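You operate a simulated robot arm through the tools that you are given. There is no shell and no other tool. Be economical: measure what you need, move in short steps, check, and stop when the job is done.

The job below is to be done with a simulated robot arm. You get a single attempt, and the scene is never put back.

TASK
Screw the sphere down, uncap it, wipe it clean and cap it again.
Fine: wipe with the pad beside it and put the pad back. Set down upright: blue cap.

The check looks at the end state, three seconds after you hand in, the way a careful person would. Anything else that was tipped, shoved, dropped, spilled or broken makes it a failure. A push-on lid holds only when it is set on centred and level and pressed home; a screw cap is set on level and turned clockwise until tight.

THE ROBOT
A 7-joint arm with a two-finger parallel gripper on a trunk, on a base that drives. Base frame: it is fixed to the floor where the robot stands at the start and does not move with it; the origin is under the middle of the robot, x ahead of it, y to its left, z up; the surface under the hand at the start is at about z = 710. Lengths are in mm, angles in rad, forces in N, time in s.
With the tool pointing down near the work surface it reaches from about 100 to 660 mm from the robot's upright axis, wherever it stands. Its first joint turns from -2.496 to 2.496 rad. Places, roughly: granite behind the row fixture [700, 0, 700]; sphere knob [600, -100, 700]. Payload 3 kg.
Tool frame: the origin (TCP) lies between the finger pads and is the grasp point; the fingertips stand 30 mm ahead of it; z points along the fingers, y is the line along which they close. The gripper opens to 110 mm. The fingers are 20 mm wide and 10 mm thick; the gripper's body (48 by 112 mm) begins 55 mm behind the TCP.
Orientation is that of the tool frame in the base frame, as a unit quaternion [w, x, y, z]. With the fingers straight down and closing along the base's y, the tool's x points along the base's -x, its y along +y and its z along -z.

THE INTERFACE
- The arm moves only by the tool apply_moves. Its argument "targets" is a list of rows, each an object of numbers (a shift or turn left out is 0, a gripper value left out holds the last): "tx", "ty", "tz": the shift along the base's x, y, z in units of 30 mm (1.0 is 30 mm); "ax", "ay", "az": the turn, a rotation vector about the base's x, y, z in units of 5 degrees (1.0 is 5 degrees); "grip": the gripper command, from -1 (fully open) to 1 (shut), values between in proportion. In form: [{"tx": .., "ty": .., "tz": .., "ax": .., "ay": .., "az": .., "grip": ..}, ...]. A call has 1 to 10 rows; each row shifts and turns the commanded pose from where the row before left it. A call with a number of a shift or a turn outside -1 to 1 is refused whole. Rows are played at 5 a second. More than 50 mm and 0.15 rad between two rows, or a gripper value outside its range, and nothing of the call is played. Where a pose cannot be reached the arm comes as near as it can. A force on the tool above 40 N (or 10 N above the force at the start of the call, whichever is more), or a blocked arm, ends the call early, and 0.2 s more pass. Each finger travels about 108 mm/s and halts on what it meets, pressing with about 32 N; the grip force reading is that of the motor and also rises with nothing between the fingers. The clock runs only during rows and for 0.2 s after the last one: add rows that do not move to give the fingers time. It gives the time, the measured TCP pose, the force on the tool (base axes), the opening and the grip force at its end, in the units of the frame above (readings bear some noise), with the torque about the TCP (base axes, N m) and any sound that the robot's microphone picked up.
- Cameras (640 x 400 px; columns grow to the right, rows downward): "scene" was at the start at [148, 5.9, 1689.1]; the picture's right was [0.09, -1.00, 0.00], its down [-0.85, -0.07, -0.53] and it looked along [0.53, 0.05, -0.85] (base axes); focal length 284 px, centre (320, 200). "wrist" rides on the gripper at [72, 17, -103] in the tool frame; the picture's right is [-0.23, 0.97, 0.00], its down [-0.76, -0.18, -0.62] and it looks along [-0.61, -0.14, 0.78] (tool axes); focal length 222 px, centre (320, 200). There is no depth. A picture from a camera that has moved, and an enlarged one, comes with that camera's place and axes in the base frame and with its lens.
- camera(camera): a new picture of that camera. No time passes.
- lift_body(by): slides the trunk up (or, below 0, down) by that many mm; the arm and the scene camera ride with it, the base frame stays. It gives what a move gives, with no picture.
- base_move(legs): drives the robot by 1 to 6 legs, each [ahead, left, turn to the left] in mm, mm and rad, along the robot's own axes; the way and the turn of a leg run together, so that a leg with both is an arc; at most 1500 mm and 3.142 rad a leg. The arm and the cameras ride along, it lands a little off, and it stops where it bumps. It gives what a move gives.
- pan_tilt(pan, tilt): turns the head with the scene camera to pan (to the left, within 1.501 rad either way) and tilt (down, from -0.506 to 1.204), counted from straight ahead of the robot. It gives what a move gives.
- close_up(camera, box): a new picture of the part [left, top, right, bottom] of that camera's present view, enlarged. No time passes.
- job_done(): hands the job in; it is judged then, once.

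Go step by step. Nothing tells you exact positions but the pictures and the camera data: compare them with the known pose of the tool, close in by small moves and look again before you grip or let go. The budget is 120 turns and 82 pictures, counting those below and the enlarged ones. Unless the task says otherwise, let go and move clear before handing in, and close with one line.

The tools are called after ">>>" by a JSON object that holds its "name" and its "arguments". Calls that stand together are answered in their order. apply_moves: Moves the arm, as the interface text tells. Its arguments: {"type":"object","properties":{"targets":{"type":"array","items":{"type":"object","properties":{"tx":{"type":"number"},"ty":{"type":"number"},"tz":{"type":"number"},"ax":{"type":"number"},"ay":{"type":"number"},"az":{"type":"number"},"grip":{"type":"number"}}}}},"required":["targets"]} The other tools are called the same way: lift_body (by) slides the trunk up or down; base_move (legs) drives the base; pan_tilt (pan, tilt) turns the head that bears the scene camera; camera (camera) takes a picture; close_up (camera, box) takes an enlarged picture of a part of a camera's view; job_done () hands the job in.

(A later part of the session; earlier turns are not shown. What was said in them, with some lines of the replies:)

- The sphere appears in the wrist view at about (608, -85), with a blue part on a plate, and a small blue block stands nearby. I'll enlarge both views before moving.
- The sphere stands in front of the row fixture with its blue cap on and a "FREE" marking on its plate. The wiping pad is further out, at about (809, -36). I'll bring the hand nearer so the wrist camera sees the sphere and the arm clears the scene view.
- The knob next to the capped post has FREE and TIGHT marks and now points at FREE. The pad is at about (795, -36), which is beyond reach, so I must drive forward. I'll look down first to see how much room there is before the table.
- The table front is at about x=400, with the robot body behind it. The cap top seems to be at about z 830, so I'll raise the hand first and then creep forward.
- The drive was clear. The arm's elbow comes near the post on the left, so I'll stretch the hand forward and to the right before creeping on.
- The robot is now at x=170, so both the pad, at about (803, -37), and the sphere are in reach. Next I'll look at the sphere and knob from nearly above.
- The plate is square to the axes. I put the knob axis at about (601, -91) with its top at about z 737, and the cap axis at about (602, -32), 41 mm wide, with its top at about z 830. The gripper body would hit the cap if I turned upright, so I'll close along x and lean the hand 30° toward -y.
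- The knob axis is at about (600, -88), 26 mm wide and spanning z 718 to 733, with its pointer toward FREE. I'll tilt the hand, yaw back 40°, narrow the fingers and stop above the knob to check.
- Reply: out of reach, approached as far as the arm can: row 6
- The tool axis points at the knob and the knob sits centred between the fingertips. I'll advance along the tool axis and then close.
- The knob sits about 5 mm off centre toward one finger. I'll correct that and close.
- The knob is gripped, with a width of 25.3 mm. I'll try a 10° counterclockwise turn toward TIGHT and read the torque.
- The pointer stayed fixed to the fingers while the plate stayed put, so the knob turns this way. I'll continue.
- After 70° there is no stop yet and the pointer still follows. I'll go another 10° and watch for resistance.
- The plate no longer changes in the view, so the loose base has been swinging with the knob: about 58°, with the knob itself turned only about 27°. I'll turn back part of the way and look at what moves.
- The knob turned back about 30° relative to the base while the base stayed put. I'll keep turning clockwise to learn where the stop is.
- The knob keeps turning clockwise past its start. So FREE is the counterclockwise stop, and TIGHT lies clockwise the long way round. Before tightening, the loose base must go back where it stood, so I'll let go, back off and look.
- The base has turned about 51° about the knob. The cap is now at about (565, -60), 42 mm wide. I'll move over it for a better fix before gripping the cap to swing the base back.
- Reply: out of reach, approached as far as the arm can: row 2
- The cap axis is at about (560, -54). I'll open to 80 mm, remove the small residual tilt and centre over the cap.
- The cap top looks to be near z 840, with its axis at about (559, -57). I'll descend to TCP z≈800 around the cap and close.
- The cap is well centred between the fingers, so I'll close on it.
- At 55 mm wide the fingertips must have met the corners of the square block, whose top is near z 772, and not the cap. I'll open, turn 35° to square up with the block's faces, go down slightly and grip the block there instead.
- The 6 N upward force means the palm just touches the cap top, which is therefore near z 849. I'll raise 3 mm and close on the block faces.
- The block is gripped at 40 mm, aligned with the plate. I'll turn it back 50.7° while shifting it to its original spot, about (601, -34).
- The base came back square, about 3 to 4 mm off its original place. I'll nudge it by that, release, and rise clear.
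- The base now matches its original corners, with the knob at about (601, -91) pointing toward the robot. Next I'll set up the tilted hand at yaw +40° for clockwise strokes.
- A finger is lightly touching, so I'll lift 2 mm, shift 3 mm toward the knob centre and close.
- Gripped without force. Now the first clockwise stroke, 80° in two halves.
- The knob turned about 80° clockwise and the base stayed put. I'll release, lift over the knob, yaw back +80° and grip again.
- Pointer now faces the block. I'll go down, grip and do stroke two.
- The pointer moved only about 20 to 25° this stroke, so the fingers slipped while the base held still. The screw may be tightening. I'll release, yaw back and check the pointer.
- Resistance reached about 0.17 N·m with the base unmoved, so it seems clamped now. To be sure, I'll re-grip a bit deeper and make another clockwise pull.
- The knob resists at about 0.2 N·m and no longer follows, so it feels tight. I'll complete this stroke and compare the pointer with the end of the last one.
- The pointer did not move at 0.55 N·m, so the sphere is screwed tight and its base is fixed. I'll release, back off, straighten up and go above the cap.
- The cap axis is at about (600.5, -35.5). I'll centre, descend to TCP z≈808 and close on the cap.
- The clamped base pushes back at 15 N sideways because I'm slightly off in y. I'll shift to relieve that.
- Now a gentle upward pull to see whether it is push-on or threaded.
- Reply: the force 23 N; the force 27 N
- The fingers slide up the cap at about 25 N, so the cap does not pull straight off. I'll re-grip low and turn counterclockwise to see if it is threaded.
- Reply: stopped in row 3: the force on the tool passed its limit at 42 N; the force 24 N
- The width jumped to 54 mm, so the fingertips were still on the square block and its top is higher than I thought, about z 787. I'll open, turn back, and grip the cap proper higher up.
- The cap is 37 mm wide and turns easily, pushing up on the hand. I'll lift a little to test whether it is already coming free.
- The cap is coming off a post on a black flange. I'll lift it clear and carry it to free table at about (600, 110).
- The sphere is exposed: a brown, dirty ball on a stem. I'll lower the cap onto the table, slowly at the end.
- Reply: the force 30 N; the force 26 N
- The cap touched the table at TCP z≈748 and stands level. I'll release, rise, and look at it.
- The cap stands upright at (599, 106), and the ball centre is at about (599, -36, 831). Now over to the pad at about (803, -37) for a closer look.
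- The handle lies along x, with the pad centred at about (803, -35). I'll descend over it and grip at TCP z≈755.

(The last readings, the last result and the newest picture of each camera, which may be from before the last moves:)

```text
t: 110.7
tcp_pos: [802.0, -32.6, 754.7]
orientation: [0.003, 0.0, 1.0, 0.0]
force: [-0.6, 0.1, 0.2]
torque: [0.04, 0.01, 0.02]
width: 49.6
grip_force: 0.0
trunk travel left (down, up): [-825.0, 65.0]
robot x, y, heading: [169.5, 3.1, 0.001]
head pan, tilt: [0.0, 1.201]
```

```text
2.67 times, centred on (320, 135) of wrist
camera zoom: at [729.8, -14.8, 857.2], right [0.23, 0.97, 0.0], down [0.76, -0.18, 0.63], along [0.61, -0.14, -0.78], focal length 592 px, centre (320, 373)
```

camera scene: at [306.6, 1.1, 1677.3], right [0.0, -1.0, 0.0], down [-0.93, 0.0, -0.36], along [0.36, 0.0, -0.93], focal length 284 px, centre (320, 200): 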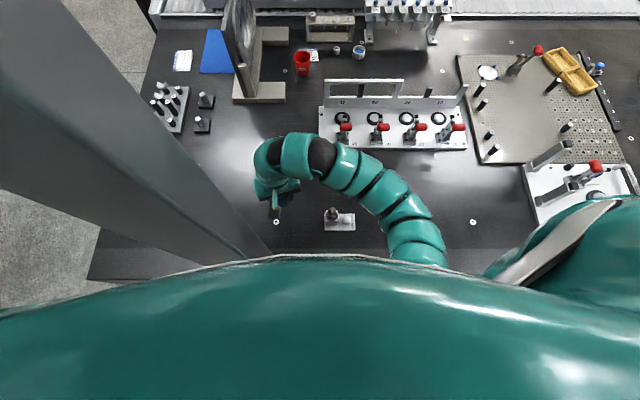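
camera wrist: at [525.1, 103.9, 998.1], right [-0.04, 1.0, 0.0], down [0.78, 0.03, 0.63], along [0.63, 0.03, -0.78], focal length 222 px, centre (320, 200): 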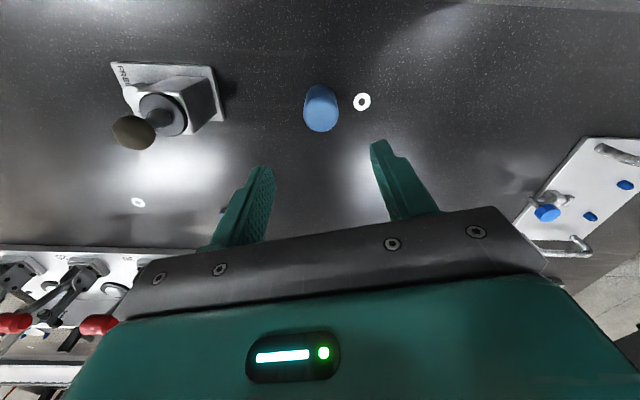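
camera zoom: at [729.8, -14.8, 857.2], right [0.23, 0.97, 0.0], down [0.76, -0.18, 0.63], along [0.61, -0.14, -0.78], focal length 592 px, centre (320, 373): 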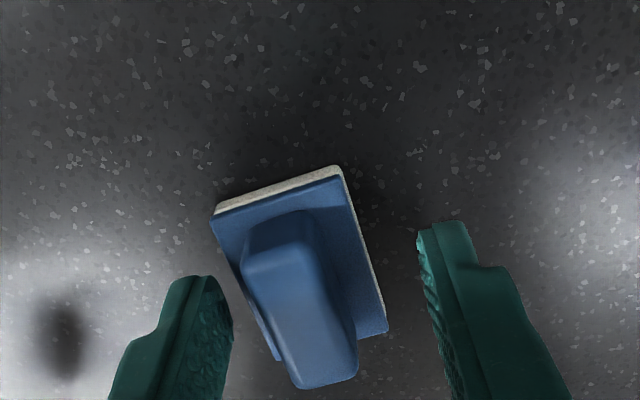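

>>> {"name": "apply_moves", "arguments": {"targets": [{"ty": -0.12, "tx": 0.08}, {"grip": 0.4}, {"grip": 0.7}, {"grip": 1.0}, {}, {}]}}

>>> {"name": "apply_moves", "arguments": {"targets": [{"tz": 0.5}, {"tz": 1}, {"tz": 1}, {"tz": 1}, {}]}}

>>> {"name": "camera", "arguments": {"camera": "wrist"}}

```text
t: 112.1
tcp_pos: [804.4, -37.0, 755.1]
orientation: [0.004, -0.001, 1.0, 0.0]
force: [0.2, -0.4, 0.0]
torque: [-0.02, 0.01, 0.02]
width: 16.6
grip_force: 31.9
trunk travel left (down, up): [-825.0, 65.0]
robot x, y, heading: [172.5, -1.9, -0.001]
head pan, tilt: [0.0, 1.201]
```

```text
t: 113.3
tcp_pos: [805.5, -36.2, 861.4]
orientation: [0.002, 0.0, 1.0, -0.001]
force: [-0.4, 0.4, 0.1]
torque: [0.0, 0.01, 0.02]
width: 16.5
grip_force: 32.1
trunk travel left (down, up): [-825.0, 65.0]
robot x, y, heading: [169.0, 0.1, -0.003]
head pan, tilt: [0.0, 1.201]
```

```text
21 pictures are left
camera wrist: at [732.7, -18.2, 964.5], right [0.23, 0.97, 0.0], down [0.76, -0.18, 0.63], along [0.61, -0.14, -0.78], focal length 222 px, centre (320, 200)
```

wrist: 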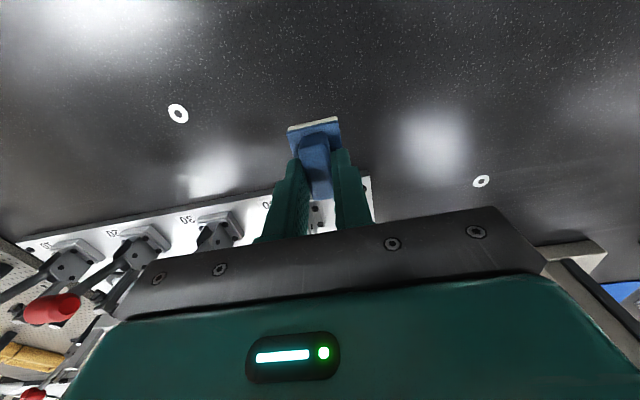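

The pad is held firmly, with its face 45 mm below the TCP. I'll carry it back toward the ball and look at the dirt on the way.

>>> {"name": "apply_moves", "arguments": {"targets": [{"tz": 0.8, "tx": -0.6}, {"tz": 0.8, "tx": -0.8}, {"tz": 0.5, "tx": -0.8}, {"tx": -0.8}, {"tx": -0.8}, {}]}}

>>> {"name": "close_up", "arguments": {"camera": "wrist", "box": [240, 0, 400, 100]}}

```text
t: 114.7
tcp_pos: [690.6, -37.0, 924.7]
orientation: [0.002, 0.0, 1.0, -0.002]
force: [-0.2, 0.5, -1.0]
torque: [0.01, 0.02, -0.01]
width: 16.9
grip_force: 31.8
trunk travel left (down, up): [-825.0, 65.0]
robot x, y, heading: [172.2, -1.4, 0.004]
head pan, tilt: [0.0, 1.201]
```

```text
4.00 times, centred on (320, 50) of wrist
camera zoom: at [617.4, -18.7, 1027.9], right [0.23, 0.97, 0.0], down [0.76, -0.18, 0.63], along [0.61, -0.14, -0.78], focal length 888 px, centre (320, 800)
```

zoom: 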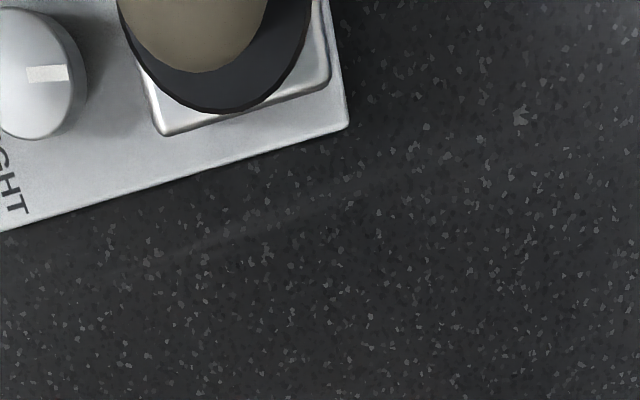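

The ball carries an even tan film all over. I'll move above it and lower until the pad touches.

>>> {"name": "apply_moves", "arguments": {"targets": [{"tx": -0.8}, {"tx": -0.8}, {"tx": -0.8}, {"tx": -0.65}, {"tz": -0.3}, {"tz": -0.3}, {"tz": -0.2}, {}]}}

>>> {"name": "close_up", "arguments": {"camera": "wrist", "box": [240, 80, 400, 180]}}

```text
t: 116.5
tcp_pos: [597.4, -37.5, 899.3]
orientation: [0.003, 0.0, 1.0, -0.001]
force: [0.2, -0.4, -0.5]
torque: [0.0, 0.03, 0.0]
width: 16.4
grip_force: 32.0
trunk travel left (down, up): [-825.0, 65.0]
robot x, y, heading: [168.6, 0.5, 0.002]
head pan, tilt: [0.0, 1.201]
```

```text
4.00 times, centred on (320, 130) of wrist
camera zoom: at [525.9, -18.8, 1002.0], right [0.23, 0.97, 0.0], down [0.76, -0.18, 0.63], along [0.61, -0.14, -0.78], focal length 888 px, centre (320, 480)
```

zoom: 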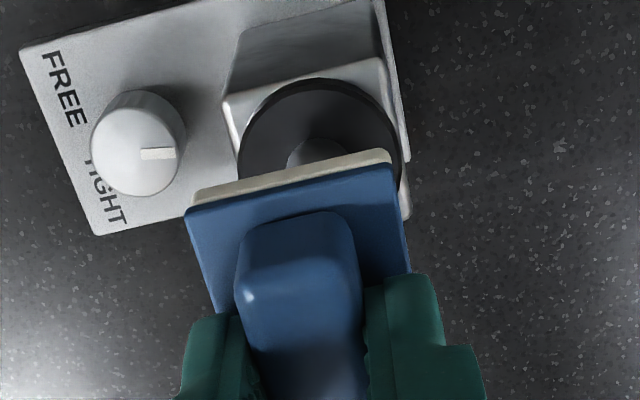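

Ball is under the pad. Lowering in small steps until contact.

>>> {"name": "apply_moves", "arguments": {"targets": [{"tz": -0.1}, {"tz": -0.1}, {"tz": -0.1}, {}]}}

```text
t: 117.5
tcp_pos: [597.9, -36.9, 890.2]
orientation: [0.003, 0.0, 1.0, -0.001]
force: [0.1, 0.3, -1.4]
torque: [0.0, 0.0, 0.03]
width: 16.7
grip_force: 31.7
trunk travel left (down, up): [-825.0, 65.0]
robot x, y, heading: [167.9, -3.7, -0.002]
head pan, tilt: [0.0, 1.201]
```

>>> {"name": "apply_moves", "arguments": {"targets": [{"tz": -0.06}, {"tz": -0.06}, {}]}}

>>> {"name": "apply_moves", "arguments": {"targets": [{"tz": -0.06}, {"tz": -0.06}, {}]}}

```text
t: 118.3
tcp_pos: [598.2, -37.5, 889.8]
orientation: [0.005, 0.0, 1.0, -0.001]
force: [2.1, 2.1, 29.2]
torque: [0.11, -0.09, -0.01]
width: 16.7
grip_force: 31.9
trunk travel left (down, up): [-825.0, 65.0]
robot x, y, heading: [171.5, 1.8, 0.003]
head pan, tilt: [0.0, 1.201]
```

```text
t: 118.8
tcp_pos: [598.6, -37.4, 886.5]
orientation: [0.005, 0.0, 1.0, -0.001]
force: [-8.4, -1.5, 28.6]
torque: [-0.1, 0.38, -0.01]
width: 16.8
grip_force: 31.8
trunk travel left (down, up): [-825.0, 65.0]
robot x, y, heading: [170.2, 0.2, -0.004]
head pan, tilt: [0.0, 1.201]
stopped in row 2: the force on the tool passed its limit at 42 N (the readings are from after the stop); the commanded pose is now the measured one
```

The pad pressed at about 29 N. I'll ease up 1.5 mm and stroke back and forth across the ball.

>>> {"name": "apply_moves", "arguments": {"targets": [{"tz": 0.05}, {"tx": 0.4}, {"tx": -0.4}, {"tx": -0.4}, {"tx": 0.4}, {"ty": 0.35}, {"ty": -0.35}, {"ty": -0.35}, {"ty": 0.35}, {}]}}

>>> {"name": "close_up", "arguments": {"camera": "scene", "box": [300, 190, 364, 230]}}

```text
t: 121.0
tcp_pos: [601.0, -37.0, 886.3]
orientation: [0.004, 0.0, 1.0, -0.001]
force: [0.1, -1.1, 4.0]
torque: [-0.05, 0.02, 0.02]
width: 16.7
grip_force: 32.5
trunk travel left (down, up): [-825.0, 65.0]
robot x, y, heading: [171.0, 1.9, 0.002]
head pan, tilt: [0.0, 1.201]
```

```text
10.00 times, centred on (332, 210) of scene
camera zoom: at [306.3, 0.2, 1677.3], right [0.0, -1.0, 0.0], down [-0.93, 0.0, -0.36], along [0.36, 0.0, -0.93], focal length 2836 px, centre (200, 100)
```

zoom: 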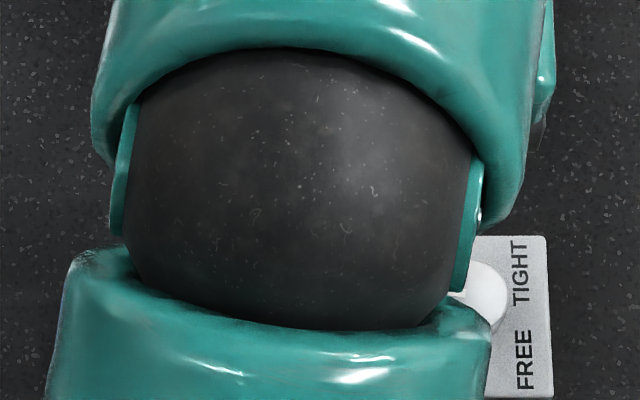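

>>> {"name": "apply_moves", "arguments": {"targets": [{"tz": -0.02, "tx": 0.4}, {"tx": -0.4}, {"tx": -0.4}, {"tx": 0.4}, {"ty": 0.35}, {"ty": -0.35}, {"ty": -0.35}, {"ty": 0.35}, {"tx": 0.3, "ty": 0.3}, {"tx": -0.3, "ty": -0.3}]}}

>>> {"name": "apply_moves", "arguments": {"targets": [{"tx": -0.3, "ty": 0.3}, {"tx": 0.3, "ty": -0.3}, {"tz": 0.8}, {"tz": 0.5}, {"tx": 0.9}, {"tx": 0.9}, {"tx": 0.5}, {}]}}

>>> {"name": "camera", "arguments": {"camera": "wrist"}}

```text
t: 123.2
tcp_pos: [601.3, -36.1, 886.9]
orientation: [0.006, -0.001, 1.0, 0.0]
force: [11.4, 8.6, 29.2]
torque: [0.31, -0.37, 0.02]
width: 16.6
grip_force: 32.9
trunk travel left (down, up): [-825.0, 65.0]
robot x, y, heading: [170.8, -0.7, 0.004]
head pan, tilt: [0.0, 1.201]
```

```text
t: 125.0
tcp_pos: [670.4, -37.2, 926.4]
orientation: [0.003, 0.0, 1.0, -0.002]
force: [-0.5, 0.4, -0.8]
torque: [0.02, 0.04, 0.0]
width: 16.6
grip_force: 32.0
trunk travel left (down, up): [-825.0, 65.0]
robot x, y, heading: [169.3, 5.1, 0.005]
head pan, tilt: [0.0, 1.201]
```

```text
17 pictures are left
camera wrist: at [597.0, -18.0, 1028.5], right [0.23, 0.97, 0.0], down [0.76, -0.18, 0.63], along [0.61, -0.14, -0.78], focal length 222 px, centre (320, 200)
```

wrist: 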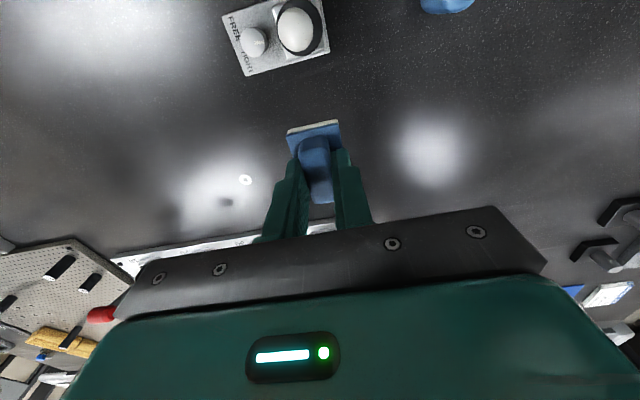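

The ball now looks white instead of tan. I'll check closely for any film left.

>>> {"name": "close_up", "arguments": {"camera": "wrist", "box": [256, 0, 352, 60]}}

>>> {"name": "close_up", "arguments": {"camera": "scene", "box": [300, 190, 364, 230]}}

```text
6.67 times, centred on (304, 30) of wrist
camera zoom: at [597.0, -18.0, 1028.5], right [0.23, 0.97, 0.0], down [0.76, -0.18, 0.63], along [0.61, -0.14, -0.78], focal length 1481 px, centre (427, 1333)
```

zoom: 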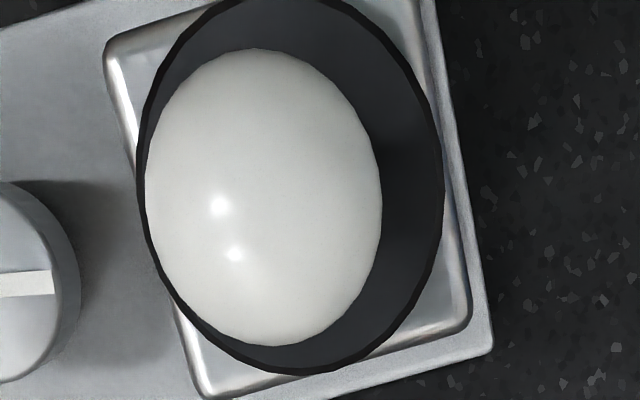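

```text
10.00 times, centred on (332, 210) of scene
camera zoom: at [306.1, 0.7, 1677.4], right [0.0, -1.0, 0.0], down [-0.93, 0.0, -0.36], along [0.36, 0.0, -0.93], focal length 2836 px, centre (200, 100)
```

zoom: 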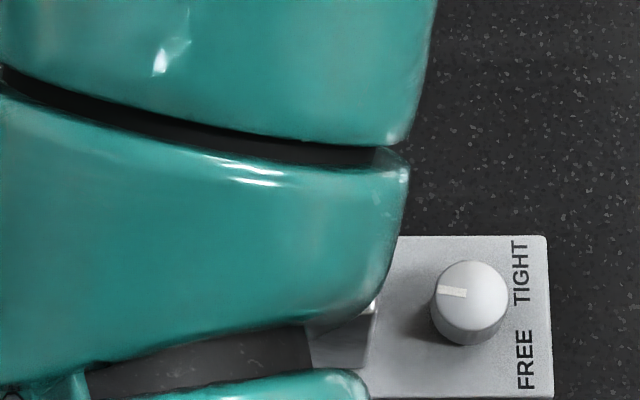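

The ball is clean all over. Now I'll take the pad back to its place at (804, -37).

>>> {"name": "apply_moves", "arguments": {"targets": [{"tx": 0.75}, {"tx": 0.75}, {"tx": 0.75}, {"tx": 0.75}, {"tx": 0.75}, {"tx": 0.72}, {"tz": -0.8}, {"tz": -0.8}, {"tz": -0.8}, {"tz": -0.8}]}}

>>> {"name": "apply_moves", "arguments": {"targets": [{"tz": -0.7}, {"tz": -0.7}, {"tz": -0.3}, {"tz": -0.1}, {}]}}

>>> {"name": "apply_moves", "arguments": {"targets": [{"tz": -0.08}, {"tz": -0.08}, {}]}}

```text
t: 127.2
tcp_pos: [803.6, -38.4, 827.0]
orientation: [0.003, 0.001, 1.0, -0.001]
force: [0.4, -0.2, -1.0]
torque: [0.01, -0.02, 0.01]
width: 16.6
grip_force: 31.8
trunk travel left (down, up): [-825.0, 65.0]
robot x, y, heading: [172.9, 2.5, 0.005]
head pan, tilt: [0.0, 1.201]
```

```text
t: 128.4
tcp_pos: [802.2, -37.1, 775.3]
orientation: [0.004, 0.0, 1.0, -0.001]
force: [-0.3, 0.6, -0.1]
torque: [0.02, 0.04, -0.01]
width: 16.8
grip_force: 32.5
trunk travel left (down, up): [-825.0, 65.0]
robot x, y, heading: [169.9, -0.5, 0.001]
head pan, tilt: [0.0, 1.201]
```

```text
t: 129.2
tcp_pos: [803.0, -37.6, 768.9]
orientation: [0.003, 0.0, 1.0, -0.002]
force: [0.5, -0.4, -0.3]
torque: [0.01, 0.0, -0.02]
width: 16.8
grip_force: 32.4
trunk travel left (down, up): [-825.0, 65.0]
robot x, y, heading: [175.4, 0.3, 0.004]
head pan, tilt: [0.0, 1.201]
```

>>> {"name": "apply_moves", "arguments": {"targets": [{"tz": -0.15}, {"tz": -0.15}, {"tz": -0.1}, {}]}}

>>> {"name": "apply_moves", "arguments": {"targets": [{"tz": -0.06}, {"tz": -0.06}, {}]}}

```text
t: 130.2
tcp_pos: [803.1, -36.8, 757.6]
orientation: [0.004, 0.0, 1.0, -0.002]
force: [-0.3, -0.3, 0.5]
torque: [-0.04, -0.02, -0.03]
width: 17.1
grip_force: 31.7
trunk travel left (down, up): [-825.0, 65.0]
robot x, y, heading: [171.8, -2.6, -0.003]
head pan, tilt: [0.0, 1.201]
```

```text
t: 131.0
tcp_pos: [804.1, -36.9, 753.8]
orientation: [0.003, 0.0, 1.0, -0.001]
force: [0.3, 0.0, -1.0]
torque: [0.03, 0.0, 0.0]
width: 16.8
grip_force: 31.9
trunk travel left (down, up): [-825.0, 65.0]
robot x, y, heading: [173.1, 0.1, 0.0]
head pan, tilt: [0.0, 1.201]
```

>>> {"name": "apply_moves", "arguments": {"targets": [{"tz": -0.05}, {"tz": -0.05}, {}]}}

```text
t: 131.8
tcp_pos: [802.8, -36.8, 751.1]
orientation: [0.004, -0.001, 1.0, -0.002]
force: [0.5, -0.6, 10.7]
torque: [0.0, 0.22, 0.04]
width: 16.6
grip_force: 31.9
trunk travel left (down, up): [-825.0, 65.0]
robot x, y, heading: [170.8, -4.0, 0.0]
head pan, tilt: [0.0, 1.201]
```

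The pad is down, with 10 N of contact. I'll release it and rise clear.

>>> {"name": "apply_moves", "arguments": {"targets": [{"grip": 0.5}, {"grip": 0.1}, {}, {"tz": 0.6}, {"tz": 1}, {"tz": 1}, {"tz": 1}, {"tz": 1}, {"tz": 0.8}]}}

>>> {"name": "camera", "arguments": {"camera": "wrist"}}

```text
t: 133.8
tcp_pos: [802.2, -38.6, 910.6]
orientation: [0.004, 0.0, 1.0, -0.001]
force: [0.0, 0.2, 0.2]
torque: [-0.02, -0.02, -0.02]
width: 49.6
grip_force: 0.1
trunk travel left (down, up): [-825.0, 65.0]
robot x, y, heading: [172.5, -1.1, 0.004]
head pan, tilt: [0.0, 1.201]
```

```text
14 pictures are left
camera wrist: at [729.7, -19.7, 1013.6], right [0.23, 0.97, 0.0], down [0.76, -0.18, 0.63], along [0.61, -0.14, -0.78], focal length 222 px, centre (320, 200)
```

wrist: 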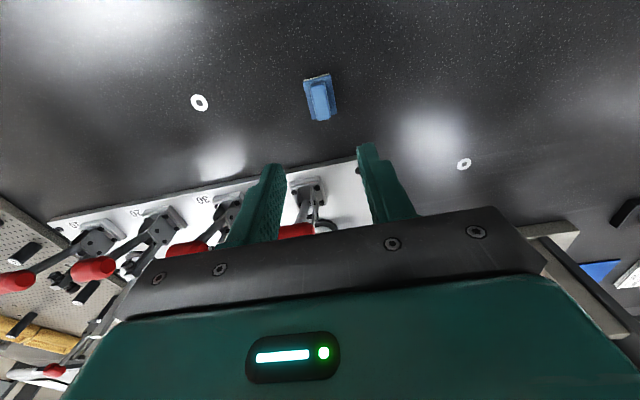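

The pad stands upright in its place. Now back to the cap, with the same yaw I released it at.

>>> {"name": "apply_moves", "arguments": {"targets": [{"tx": -0.846, "ty": 0.603, "grip": -0.3}, {"tx": -0.846, "ty": 0.603}, {"tx": -0.846, "ty": 0.603}, {"tx": -0.846, "ty": 0.603}, {"tx": -0.846, "ty": 0.603, "az": 0.78}, {"tx": -0.846, "ty": 0.603, "az": 0.78}, {"tx": -0.846, "ty": 0.603, "az": 0.78}, {"tx": -0.846, "ty": 0.603, "az": 0.78}, {}]}}

>>> {"name": "close_up", "arguments": {"camera": "wrist", "box": [200, 60, 440, 210]}}

```text
t: 135.8
tcp_pos: [601.6, 108.2, 912.6]
orientation: [0.004, -0.136, 0.991, 0.0]
force: [-0.9, 0.1, -0.6]
torque: [-0.03, 0.01, 0.0]
width: 71.5
grip_force: 0.1
trunk travel left (down, up): [-825.0, 65.0]
robot x, y, heading: [173.4, 4.1, -0.002]
head pan, tilt: [0.0, 1.201]
```

```text
2.67 times, centred on (320, 135) of wrist
camera zoom: at [526.0, 105.7, 1015.8], right [-0.04, 1.0, 0.0], down [0.78, 0.03, 0.63], along [0.63, 0.03, -0.78], focal length 592 px, centre (320, 373)
```

zoom: 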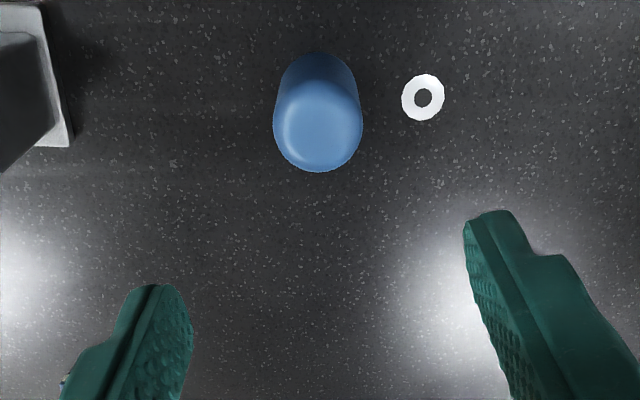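

>>> {"name": "apply_moves", "arguments": {"targets": [{"tx": -0.06, "ty": -0.07, "tz": -0.78}, {"tz": -0.78}, {"tz": -0.78}, {"tz": -0.78}, {"tz": -0.78}, {"tz": -0.78}, {"tz": -0.78}, {}]}}

>>> {"name": "close_up", "arguments": {"camera": "wrist", "box": [200, 60, 440, 210]}}

```text
t: 137.6
tcp_pos: [596.4, 105.7, 748.6]
orientation: [0.004, -0.136, 0.991, -0.001]
force: [0.6, -0.2, -0.1]
torque: [0.0, -0.02, -0.02]
width: 71.6
grip_force: 0.1
trunk travel left (down, up): [-825.0, 65.0]
robot x, y, heading: [171.2, -2.0, -0.006]
head pan, tilt: [0.0, 1.201]
```

```text
2.67 times, centred on (320, 135) of wrist
camera zoom: at [521.6, 103.3, 850.9], right [-0.04, 1.0, 0.0], down [0.78, 0.03, 0.63], along [0.63, 0.03, -0.78], focal length 592 px, centre (320, 373)
```

zoom: 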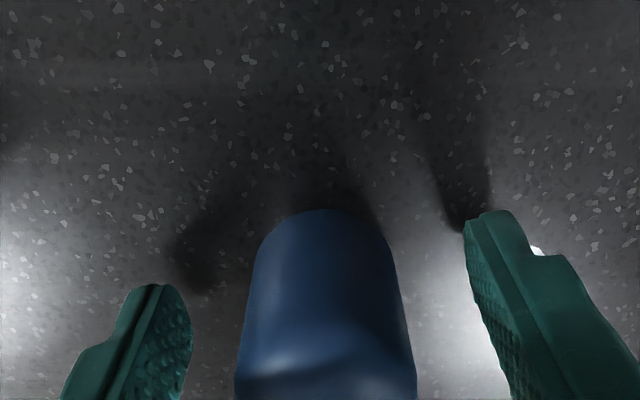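

>>> {"name": "apply_moves", "arguments": {"targets": [{"tx": 0.08}, {"grip": 0.0}, {"grip": 0.3}, {"grip": 0.6}, {}, {}]}}

>>> {"name": "apply_moves", "arguments": {"targets": [{"tz": 0.4}, {"tz": 0.9}, {"tz": 0.9}, {"tz": 0.9}, {"tz": 0.9}, {"tz": 0.9}, {"tz": 0.9}, {"tz": 0.9}, {}]}}

>>> {"name": "close_up", "arguments": {"camera": "wrist", "box": [200, 60, 440, 210]}}

```text
t: 139.0
tcp_pos: [598.6, 104.7, 747.9]
orientation: [0.003, -0.136, 0.991, -0.001]
force: [0.7, -0.7, 1.1]
torque: [0.04, 0.0, 0.0]
width: 37.1
grip_force: 31.9
trunk travel left (down, up): [-825.0, 65.0]
robot x, y, heading: [175.7, -1.7, 0.002]
head pan, tilt: [0.0, 1.201]
```

```text
t: 141.0
tcp_pos: [603.2, 105.3, 950.5]
orientation: [0.003, -0.135, 0.991, -0.002]
force: [1.4, -0.6, -1.1]
torque: [-0.01, -0.02, -0.01]
width: 37.3
grip_force: 32.7
trunk travel left (down, up): [-825.0, 65.0]
robot x, y, heading: [168.8, 1.8, 0.003]
head pan, tilt: [0.0, 1.201]
```

```text
2.67 times, centred on (320, 135) of wrist
camera zoom: at [528.6, 102.4, 1053.5], right [-0.04, 1.0, 0.0], down [0.78, 0.03, 0.63], along [0.63, 0.03, -0.78], focal length 592 px, centre (320, 373)
```

zoom: 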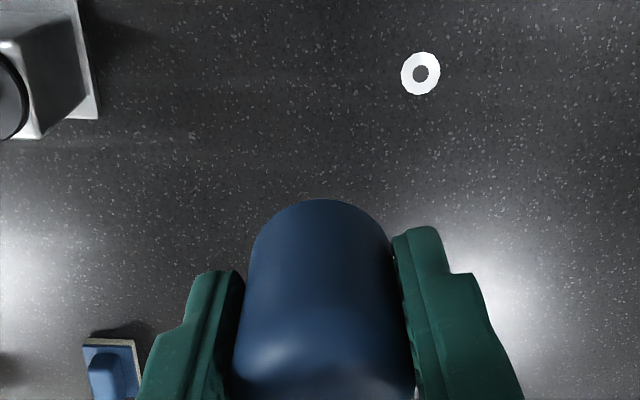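

Cap held level. Moving it back over the ball and stopping just above.

>>> {"name": "apply_moves", "arguments": {"targets": [{"ty": -0.8}, {"ty": -0.8}, {"ty": -0.8}, {"ty": -0.8}, {"ty": -0.8}, {"ty": -0.73, "tx": -0.03}, {"tz": -0.7}, {"tz": -0.6}, {}]}}

>>> {"name": "close_up", "arguments": {"camera": "wrist", "box": [200, 60, 440, 210]}}

```text
t: 143.0
tcp_pos: [599.7, -37.6, 911.8]
orientation: [0.004, -0.136, 0.991, -0.001]
force: [-0.8, 0.5, 0.2]
torque: [0.01, -0.01, -0.04]
width: 37.3
grip_force: 32.4
trunk travel left (down, up): [-825.0, 65.0]
robot x, y, heading: [173.2, -2.0, 0.005]
head pan, tilt: [0.0, 1.201]
```

```text
2.67 times, centred on (320, 135) of wrist
camera zoom: at [524.4, -39.9, 1013.9], right [-0.04, 1.0, 0.0], down [0.78, 0.03, 0.63], along [0.63, 0.03, -0.78], focal length 592 px, centre (320, 373)
```

zoom: 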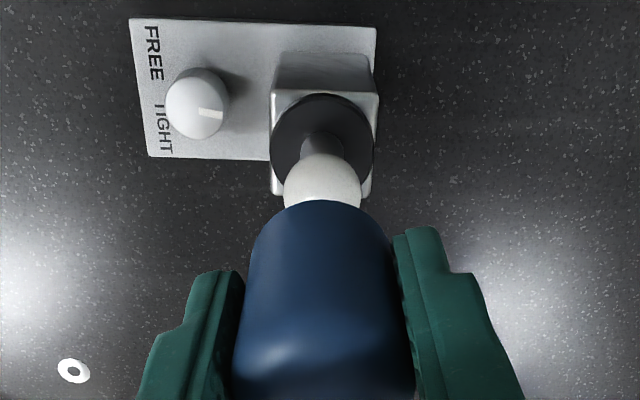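

Cap and ball are aligned in y. Lowering slowly, watching the force.

>>> {"name": "apply_moves", "arguments": {"targets": [{"tz": -0.3}, {"tz": -0.3}, {"tz": -0.3}, {"tz": -0.3}, {}]}}

>>> {"name": "close_up", "arguments": {"camera": "wrist", "box": [200, 60, 440, 210]}}

```text
t: 144.2
tcp_pos: [599.7, -35.6, 873.7]
orientation: [0.004, -0.136, 0.991, -0.001]
force: [-0.2, 0.1, 0.1]
torque: [-0.01, 0.01, 0.03]
width: 37.0
grip_force: 32.2
trunk travel left (down, up): [-825.0, 65.0]
robot x, y, heading: [170.1, -3.2, 0.003]
head pan, tilt: [0.0, 1.201]
```

```text
2.67 times, centred on (320, 135) of wrist
camera zoom: at [524.6, -38.4, 977.4], right [-0.04, 1.0, 0.0], down [0.78, 0.03, 0.63], along [0.63, 0.03, -0.78], focal length 592 px, centre (320, 373)
```

zoom: 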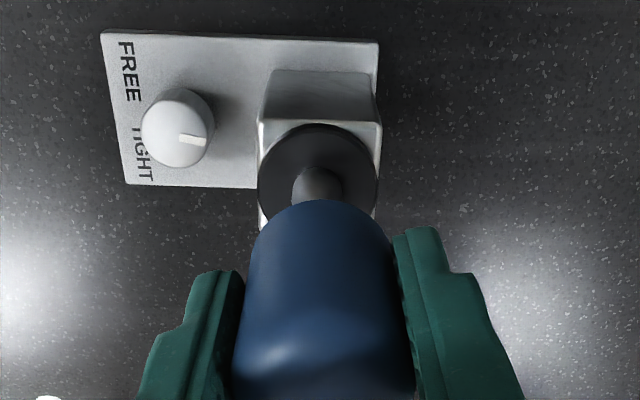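

The ball is inside the cap with no contact. Lowering toward the seat at about TCP z 833.

>>> {"name": "apply_moves", "arguments": {"targets": [{"tz": -0.3}, {"tz": -0.3}, {"tz": -0.3}, {}]}}

>>> {"name": "apply_moves", "arguments": {"targets": [{"tz": -0.12}, {"tz": -0.12}, {"tz": -0.1}, {}]}}

```text
t: 145.2
tcp_pos: [598.9, -35.3, 847.2]
orientation: [0.004, -0.136, 0.991, -0.001]
force: [-2.6, -1.5, -0.7]
torque: [-0.03, 0.04, -0.01]
width: 36.9
grip_force: 31.8
trunk travel left (down, up): [-825.0, 65.0]
robot x, y, heading: [171.0, -0.6, 0.001]
head pan, tilt: [0.0, 1.201]
```

```text
t: 146.2
tcp_pos: [599.4, -37.1, 837.7]
orientation: [0.004, -0.135, 0.991, 0.0]
force: [-2.1, -1.0, 0.3]
torque: [0.04, -0.03, 0.02]
width: 37.0
grip_force: 32.1
trunk travel left (down, up): [-825.0, 65.0]
robot x, y, heading: [170.5, 4.7, 0.001]
head pan, tilt: [0.0, 1.201]
```

>>> {"name": "apply_moves", "arguments": {"targets": [{"tz": -0.08}, {"tz": -0.08}, {}]}}

>>> {"name": "close_up", "arguments": {"camera": "wrist", "box": [200, 60, 440, 210]}}

```text
t: 147.0
tcp_pos: [598.7, -36.0, 832.9]
orientation: [0.004, -0.135, 0.991, -0.001]
force: [-2.9, -3.0, 0.6]
torque: [-0.01, 0.03, -0.03]
width: 36.8
grip_force: 31.9
trunk travel left (down, up): [-825.0, 65.0]
robot x, y, heading: [168.5, -1.1, -0.001]
head pan, tilt: [0.0, 1.201]
```

```text
2.67 times, centred on (320, 135) of wrist
camera zoom: at [524.1, -37.9, 935.7], right [-0.04, 1.0, 0.0], down [0.78, 0.03, 0.63], along [0.63, 0.03, -0.78], focal length 592 px, centre (320, 373)
```

zoom: 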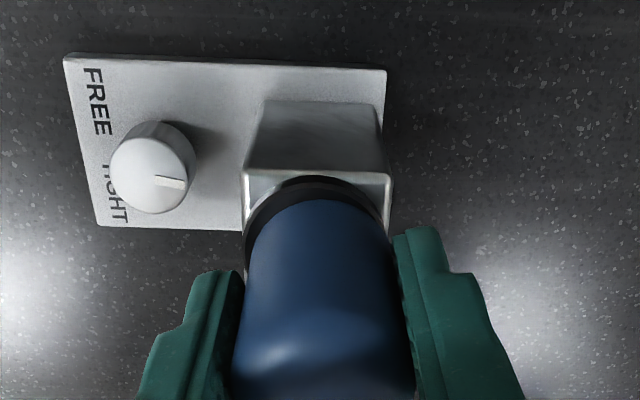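

Nearly seated. Continue down until it presses.

>>> {"name": "apply_moves", "arguments": {"targets": [{"tz": -0.07}, {"tz": -0.07}, {}]}}

>>> {"name": "apply_moves", "arguments": {"targets": [{"tz": -0.05}, {"tz": -0.05}, {}]}}

```text
t: 147.8
tcp_pos: [599.7, -35.7, 829.6]
orientation: [0.007, -0.136, 0.991, 0.0]
force: [-2.8, 1.6, 29.7]
torque: [0.34, -0.02, 0.01]
width: 37.2
grip_force: 32.3
trunk travel left (down, up): [-825.0, 65.0]
robot x, y, heading: [167.3, -0.9, 0.004]
head pan, tilt: [0.0, 1.201]
```

```text
t: 148.6
tcp_pos: [598.9, -35.0, 826.8]
orientation: [0.005, -0.135, 0.991, -0.001]
force: [3.3, -0.8, 24.5]
torque: [0.24, -0.05, -0.01]
width: 36.9
grip_force: 32.6
trunk travel left (down, up): [-825.0, 65.0]
robot x, y, heading: [172.1, -0.0, 0.003]
head pan, tilt: [0.0, 1.201]
```

It is pressing at about 25 N with the fingers beginning to slide. Now I'll turn clockwise under pressure to seat or tighten it.

>>> {"name": "apply_moves", "arguments": {"targets": [{"az": -1}, {"az": -1}, {"az": -1}, {"az": -1}, {}]}}

>>> {"name": "close_up", "arguments": {"camera": "wrist", "box": [200, 60, 440, 210]}}

```text
t: 149.8
tcp_pos: [598.0, -36.1, 825.5]
orientation: [0.003, 0.039, 0.999, -0.003]
force: [-6.0, 5.5, 15.1]
torque: [0.32, 0.04, 0.08]
width: 37.2
grip_force: 31.3
trunk travel left (down, up): [-825.0, 65.0]
robot x, y, heading: [170.3, -0.3, 0.004]
head pan, tilt: [0.0, 1.201]
```

```text
2.67 times, centred on (320, 135) of wrist
camera zoom: at [527.2, -12.2, 928.9], right [0.3, 0.95, 0.0], down [0.74, -0.23, 0.63], along [0.6, -0.19, -0.78], focal length 592 px, centre (320, 373)
```

zoom: 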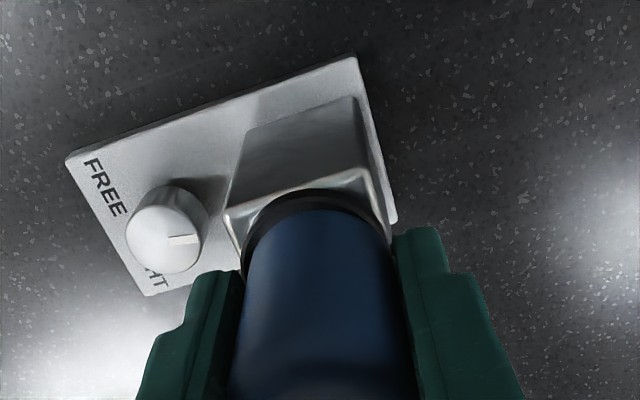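

The torque stays low, so this is a push-on cap. I'll release, rise, close the fingers and press it home from the top.

>>> {"name": "apply_moves", "arguments": {"targets": [{"grip": 0.1}, {"grip": -0.2}, {}, {"tz": 0.8}, {"tz": 0.8}, {"tz": 0.9}, {"tx": 0.06, "grip": 1.0}, {}, {}, {}]}}

>>> {"name": "close_up", "arguments": {"camera": "wrist", "box": [200, 60, 440, 210]}}

```text
t: 152.0
tcp_pos: [601.9, -37.5, 899.7]
orientation: [0.003, 0.038, 0.999, 0.0]
force: [0.1, 0.1, -0.1]
torque: [-0.01, 0.0, -0.02]
width: 0.1
grip_force: 32.0
trunk travel left (down, up): [-825.0, 65.0]
robot x, y, heading: [171.2, 3.1, 0.004]
head pan, tilt: [0.0, 1.201]
```

```text
2.67 times, centred on (320, 135) of wrist
camera zoom: at [531.1, -13.0, 1003.6], right [0.3, 0.95, 0.0], down [0.74, -0.23, 0.63], along [0.6, -0.19, -0.78], focal length 592 px, centre (320, 373)
```

zoom: 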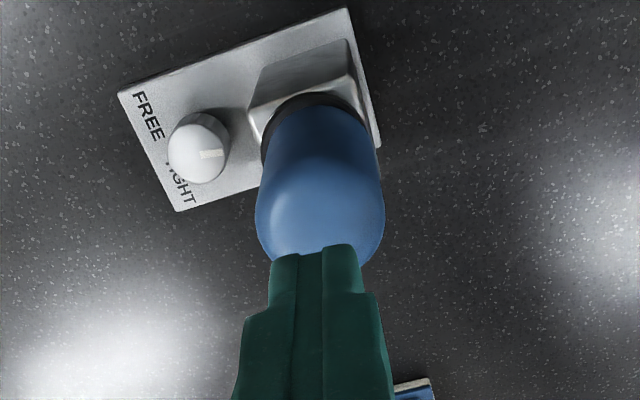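

Tips are over the cap centre. Pressing down in small steps.

>>> {"name": "apply_moves", "arguments": {"targets": [{"tz": -0.3}, {"tz": -0.2}, {"tz": -0.1}, {}]}}

>>> {"name": "apply_moves", "arguments": {"targets": [{"tz": -0.08}, {"tz": -0.06}, {"tz": -0.06}, {"tz": -0.06}, {"tz": -0.06}, {"tz": -0.06}, {"tz": -0.06}]}}

```text
t: 153.0
tcp_pos: [601.6, -36.9, 883.1]
orientation: [0.004, 0.038, 0.999, -0.001]
force: [-0.2, -0.5, 0.1]
torque: [0.0, -0.01, 0.0]
width: 0.0
grip_force: 31.0
trunk travel left (down, up): [-825.0, 65.0]
robot x, y, heading: [166.0, -2.3, 0.004]
head pan, tilt: [0.0, 1.201]
```

```text
t: 154.0
tcp_pos: [601.7, -36.1, 879.6]
orientation: [0.008, 0.04, 0.999, -0.001]
force: [-10.6, -2.2, 32.6]
torque: [-0.08, 0.51, -0.01]
width: 0.1
grip_force: 31.9
trunk travel left (down, up): [-825.0, 65.0]
robot x, y, heading: [170.1, -1.2, -0.002]
head pan, tilt: [0.0, 1.201]
stopped in row 4: the force on the tool passed its limit at 45 N (the readings are from after the stop); the commanded pose is now the measured one
```

The cap top is at z≈849.6, the same as originally, and it did not yield under 45 N. I'll rise and check it visually.

>>> {"name": "apply_moves", "arguments": {"targets": [{"tz": 0.8}, {"tz": 0.8, "grip": 0.0}, {"tz": 0.8, "tx": -0.6}, {"tx": -0.8}, {"tx": -0.8}, {"tx": -0.8}, {}]}}

>>> {"name": "camera", "arguments": {"camera": "wrist"}}

```text
t: 155.6
tcp_pos: [542.3, -21.7, 933.9]
orientation: [0.005, 0.04, 0.999, -0.001]
force: [0.3, 0.5, -0.7]
torque: [0.0, 0.01, -0.02]
width: 54.9
grip_force: 0.0
out of reach, approached as far as the arm can: row 5, 6
trunk travel left (down, up): [-825.0, 65.0]
robot x, y, heading: [169.6, 2.8, 0.007]
head pan, tilt: [0.0, 1.201]
```

```text
5 pictures are left
camera wrist: at [470.8, 4.8, 1035.8], right [0.3, 0.95, 0.0], down [0.74, -0.24, 0.63], along [0.6, -0.19, -0.78], focal length 222 px, centre (320, 200)
```

wrist: 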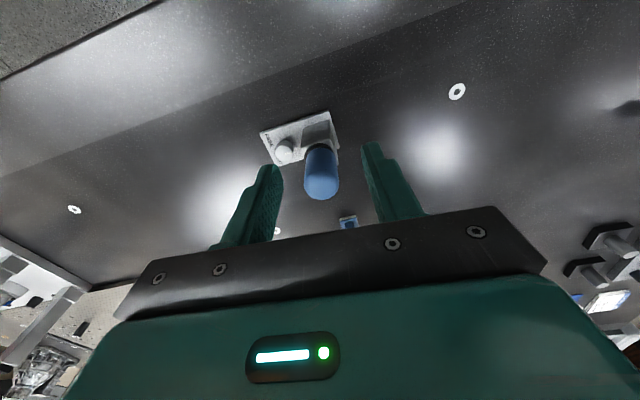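

>>> {"name": "close_up", "arguments": {"camera": "wrist", "box": [256, 105, 352, 205]}}

>>> {"name": "close_up", "arguments": {"camera": "scene", "box": [270, 150, 400, 230]}}

```text
4.00 times, centred on (304, 155) of wrist
camera zoom: at [470.8, 4.8, 1035.8], right [0.3, 0.95, 0.0], down [0.74, -0.24, 0.63], along [0.6, -0.19, -0.78], focal length 888 px, centre (384, 380)
```

zoom: 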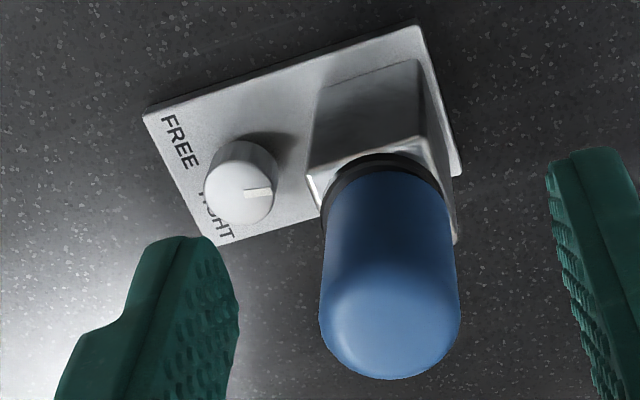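

```text
4.92 times, centred on (335, 190) of scene
camera zoom: at [306.9, 0.4, 1677.3], right [0.0, -1.0, 0.0], down [-0.93, 0.0, -0.36], along [0.36, 0.0, -0.93], focal length 1396 px, centre (246, 249)
```

zoom: 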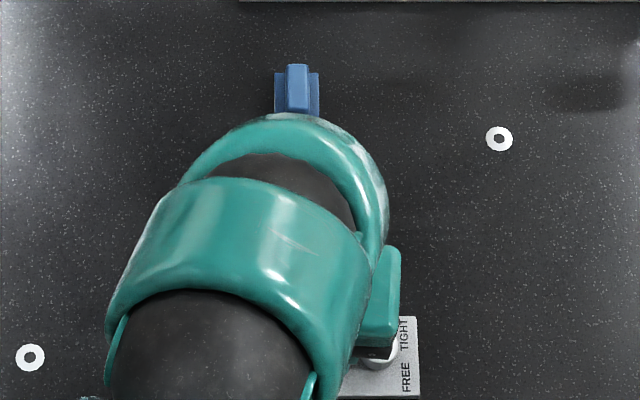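

The cap sits centred and level, the ring gap looks as it did before, the knob is tight, and the pad is back upright. I'll raise the hand clear and hand in.

>>> {"name": "apply_moves", "arguments": {"targets": [{"tz": 0.8}, {"tz": 0.8}, {}]}}

>>> {"name": "job_done", "arguments": {}}

```text
t: 156.4
tcp_pos: [554.2, -12.1, 962.5]
orientation: [0.004, 0.039, 0.999, -0.002]
force: [0.9, 0.8, 0.7]
torque: [-0.02, 0.0, -0.01]
width: 54.7
grip_force: 0.0
out of reach, approached as far as the arm can: row 1, 2
trunk travel left (down, up): [-825.0, 65.0]
robot x, y, heading: [169.5, 0.4, -0.001]
head pan, tilt: [0.0, 1.201]
```

```text
The job is handed in.
```

I screwed the sphere down, uncapped it, wiped it clean and pressed the cap back on; the pad is back in its place, but the loose base swung about 50° before clamping (I set it back within a few mm) and the tight knob's pointer does not line up with TIGHT.
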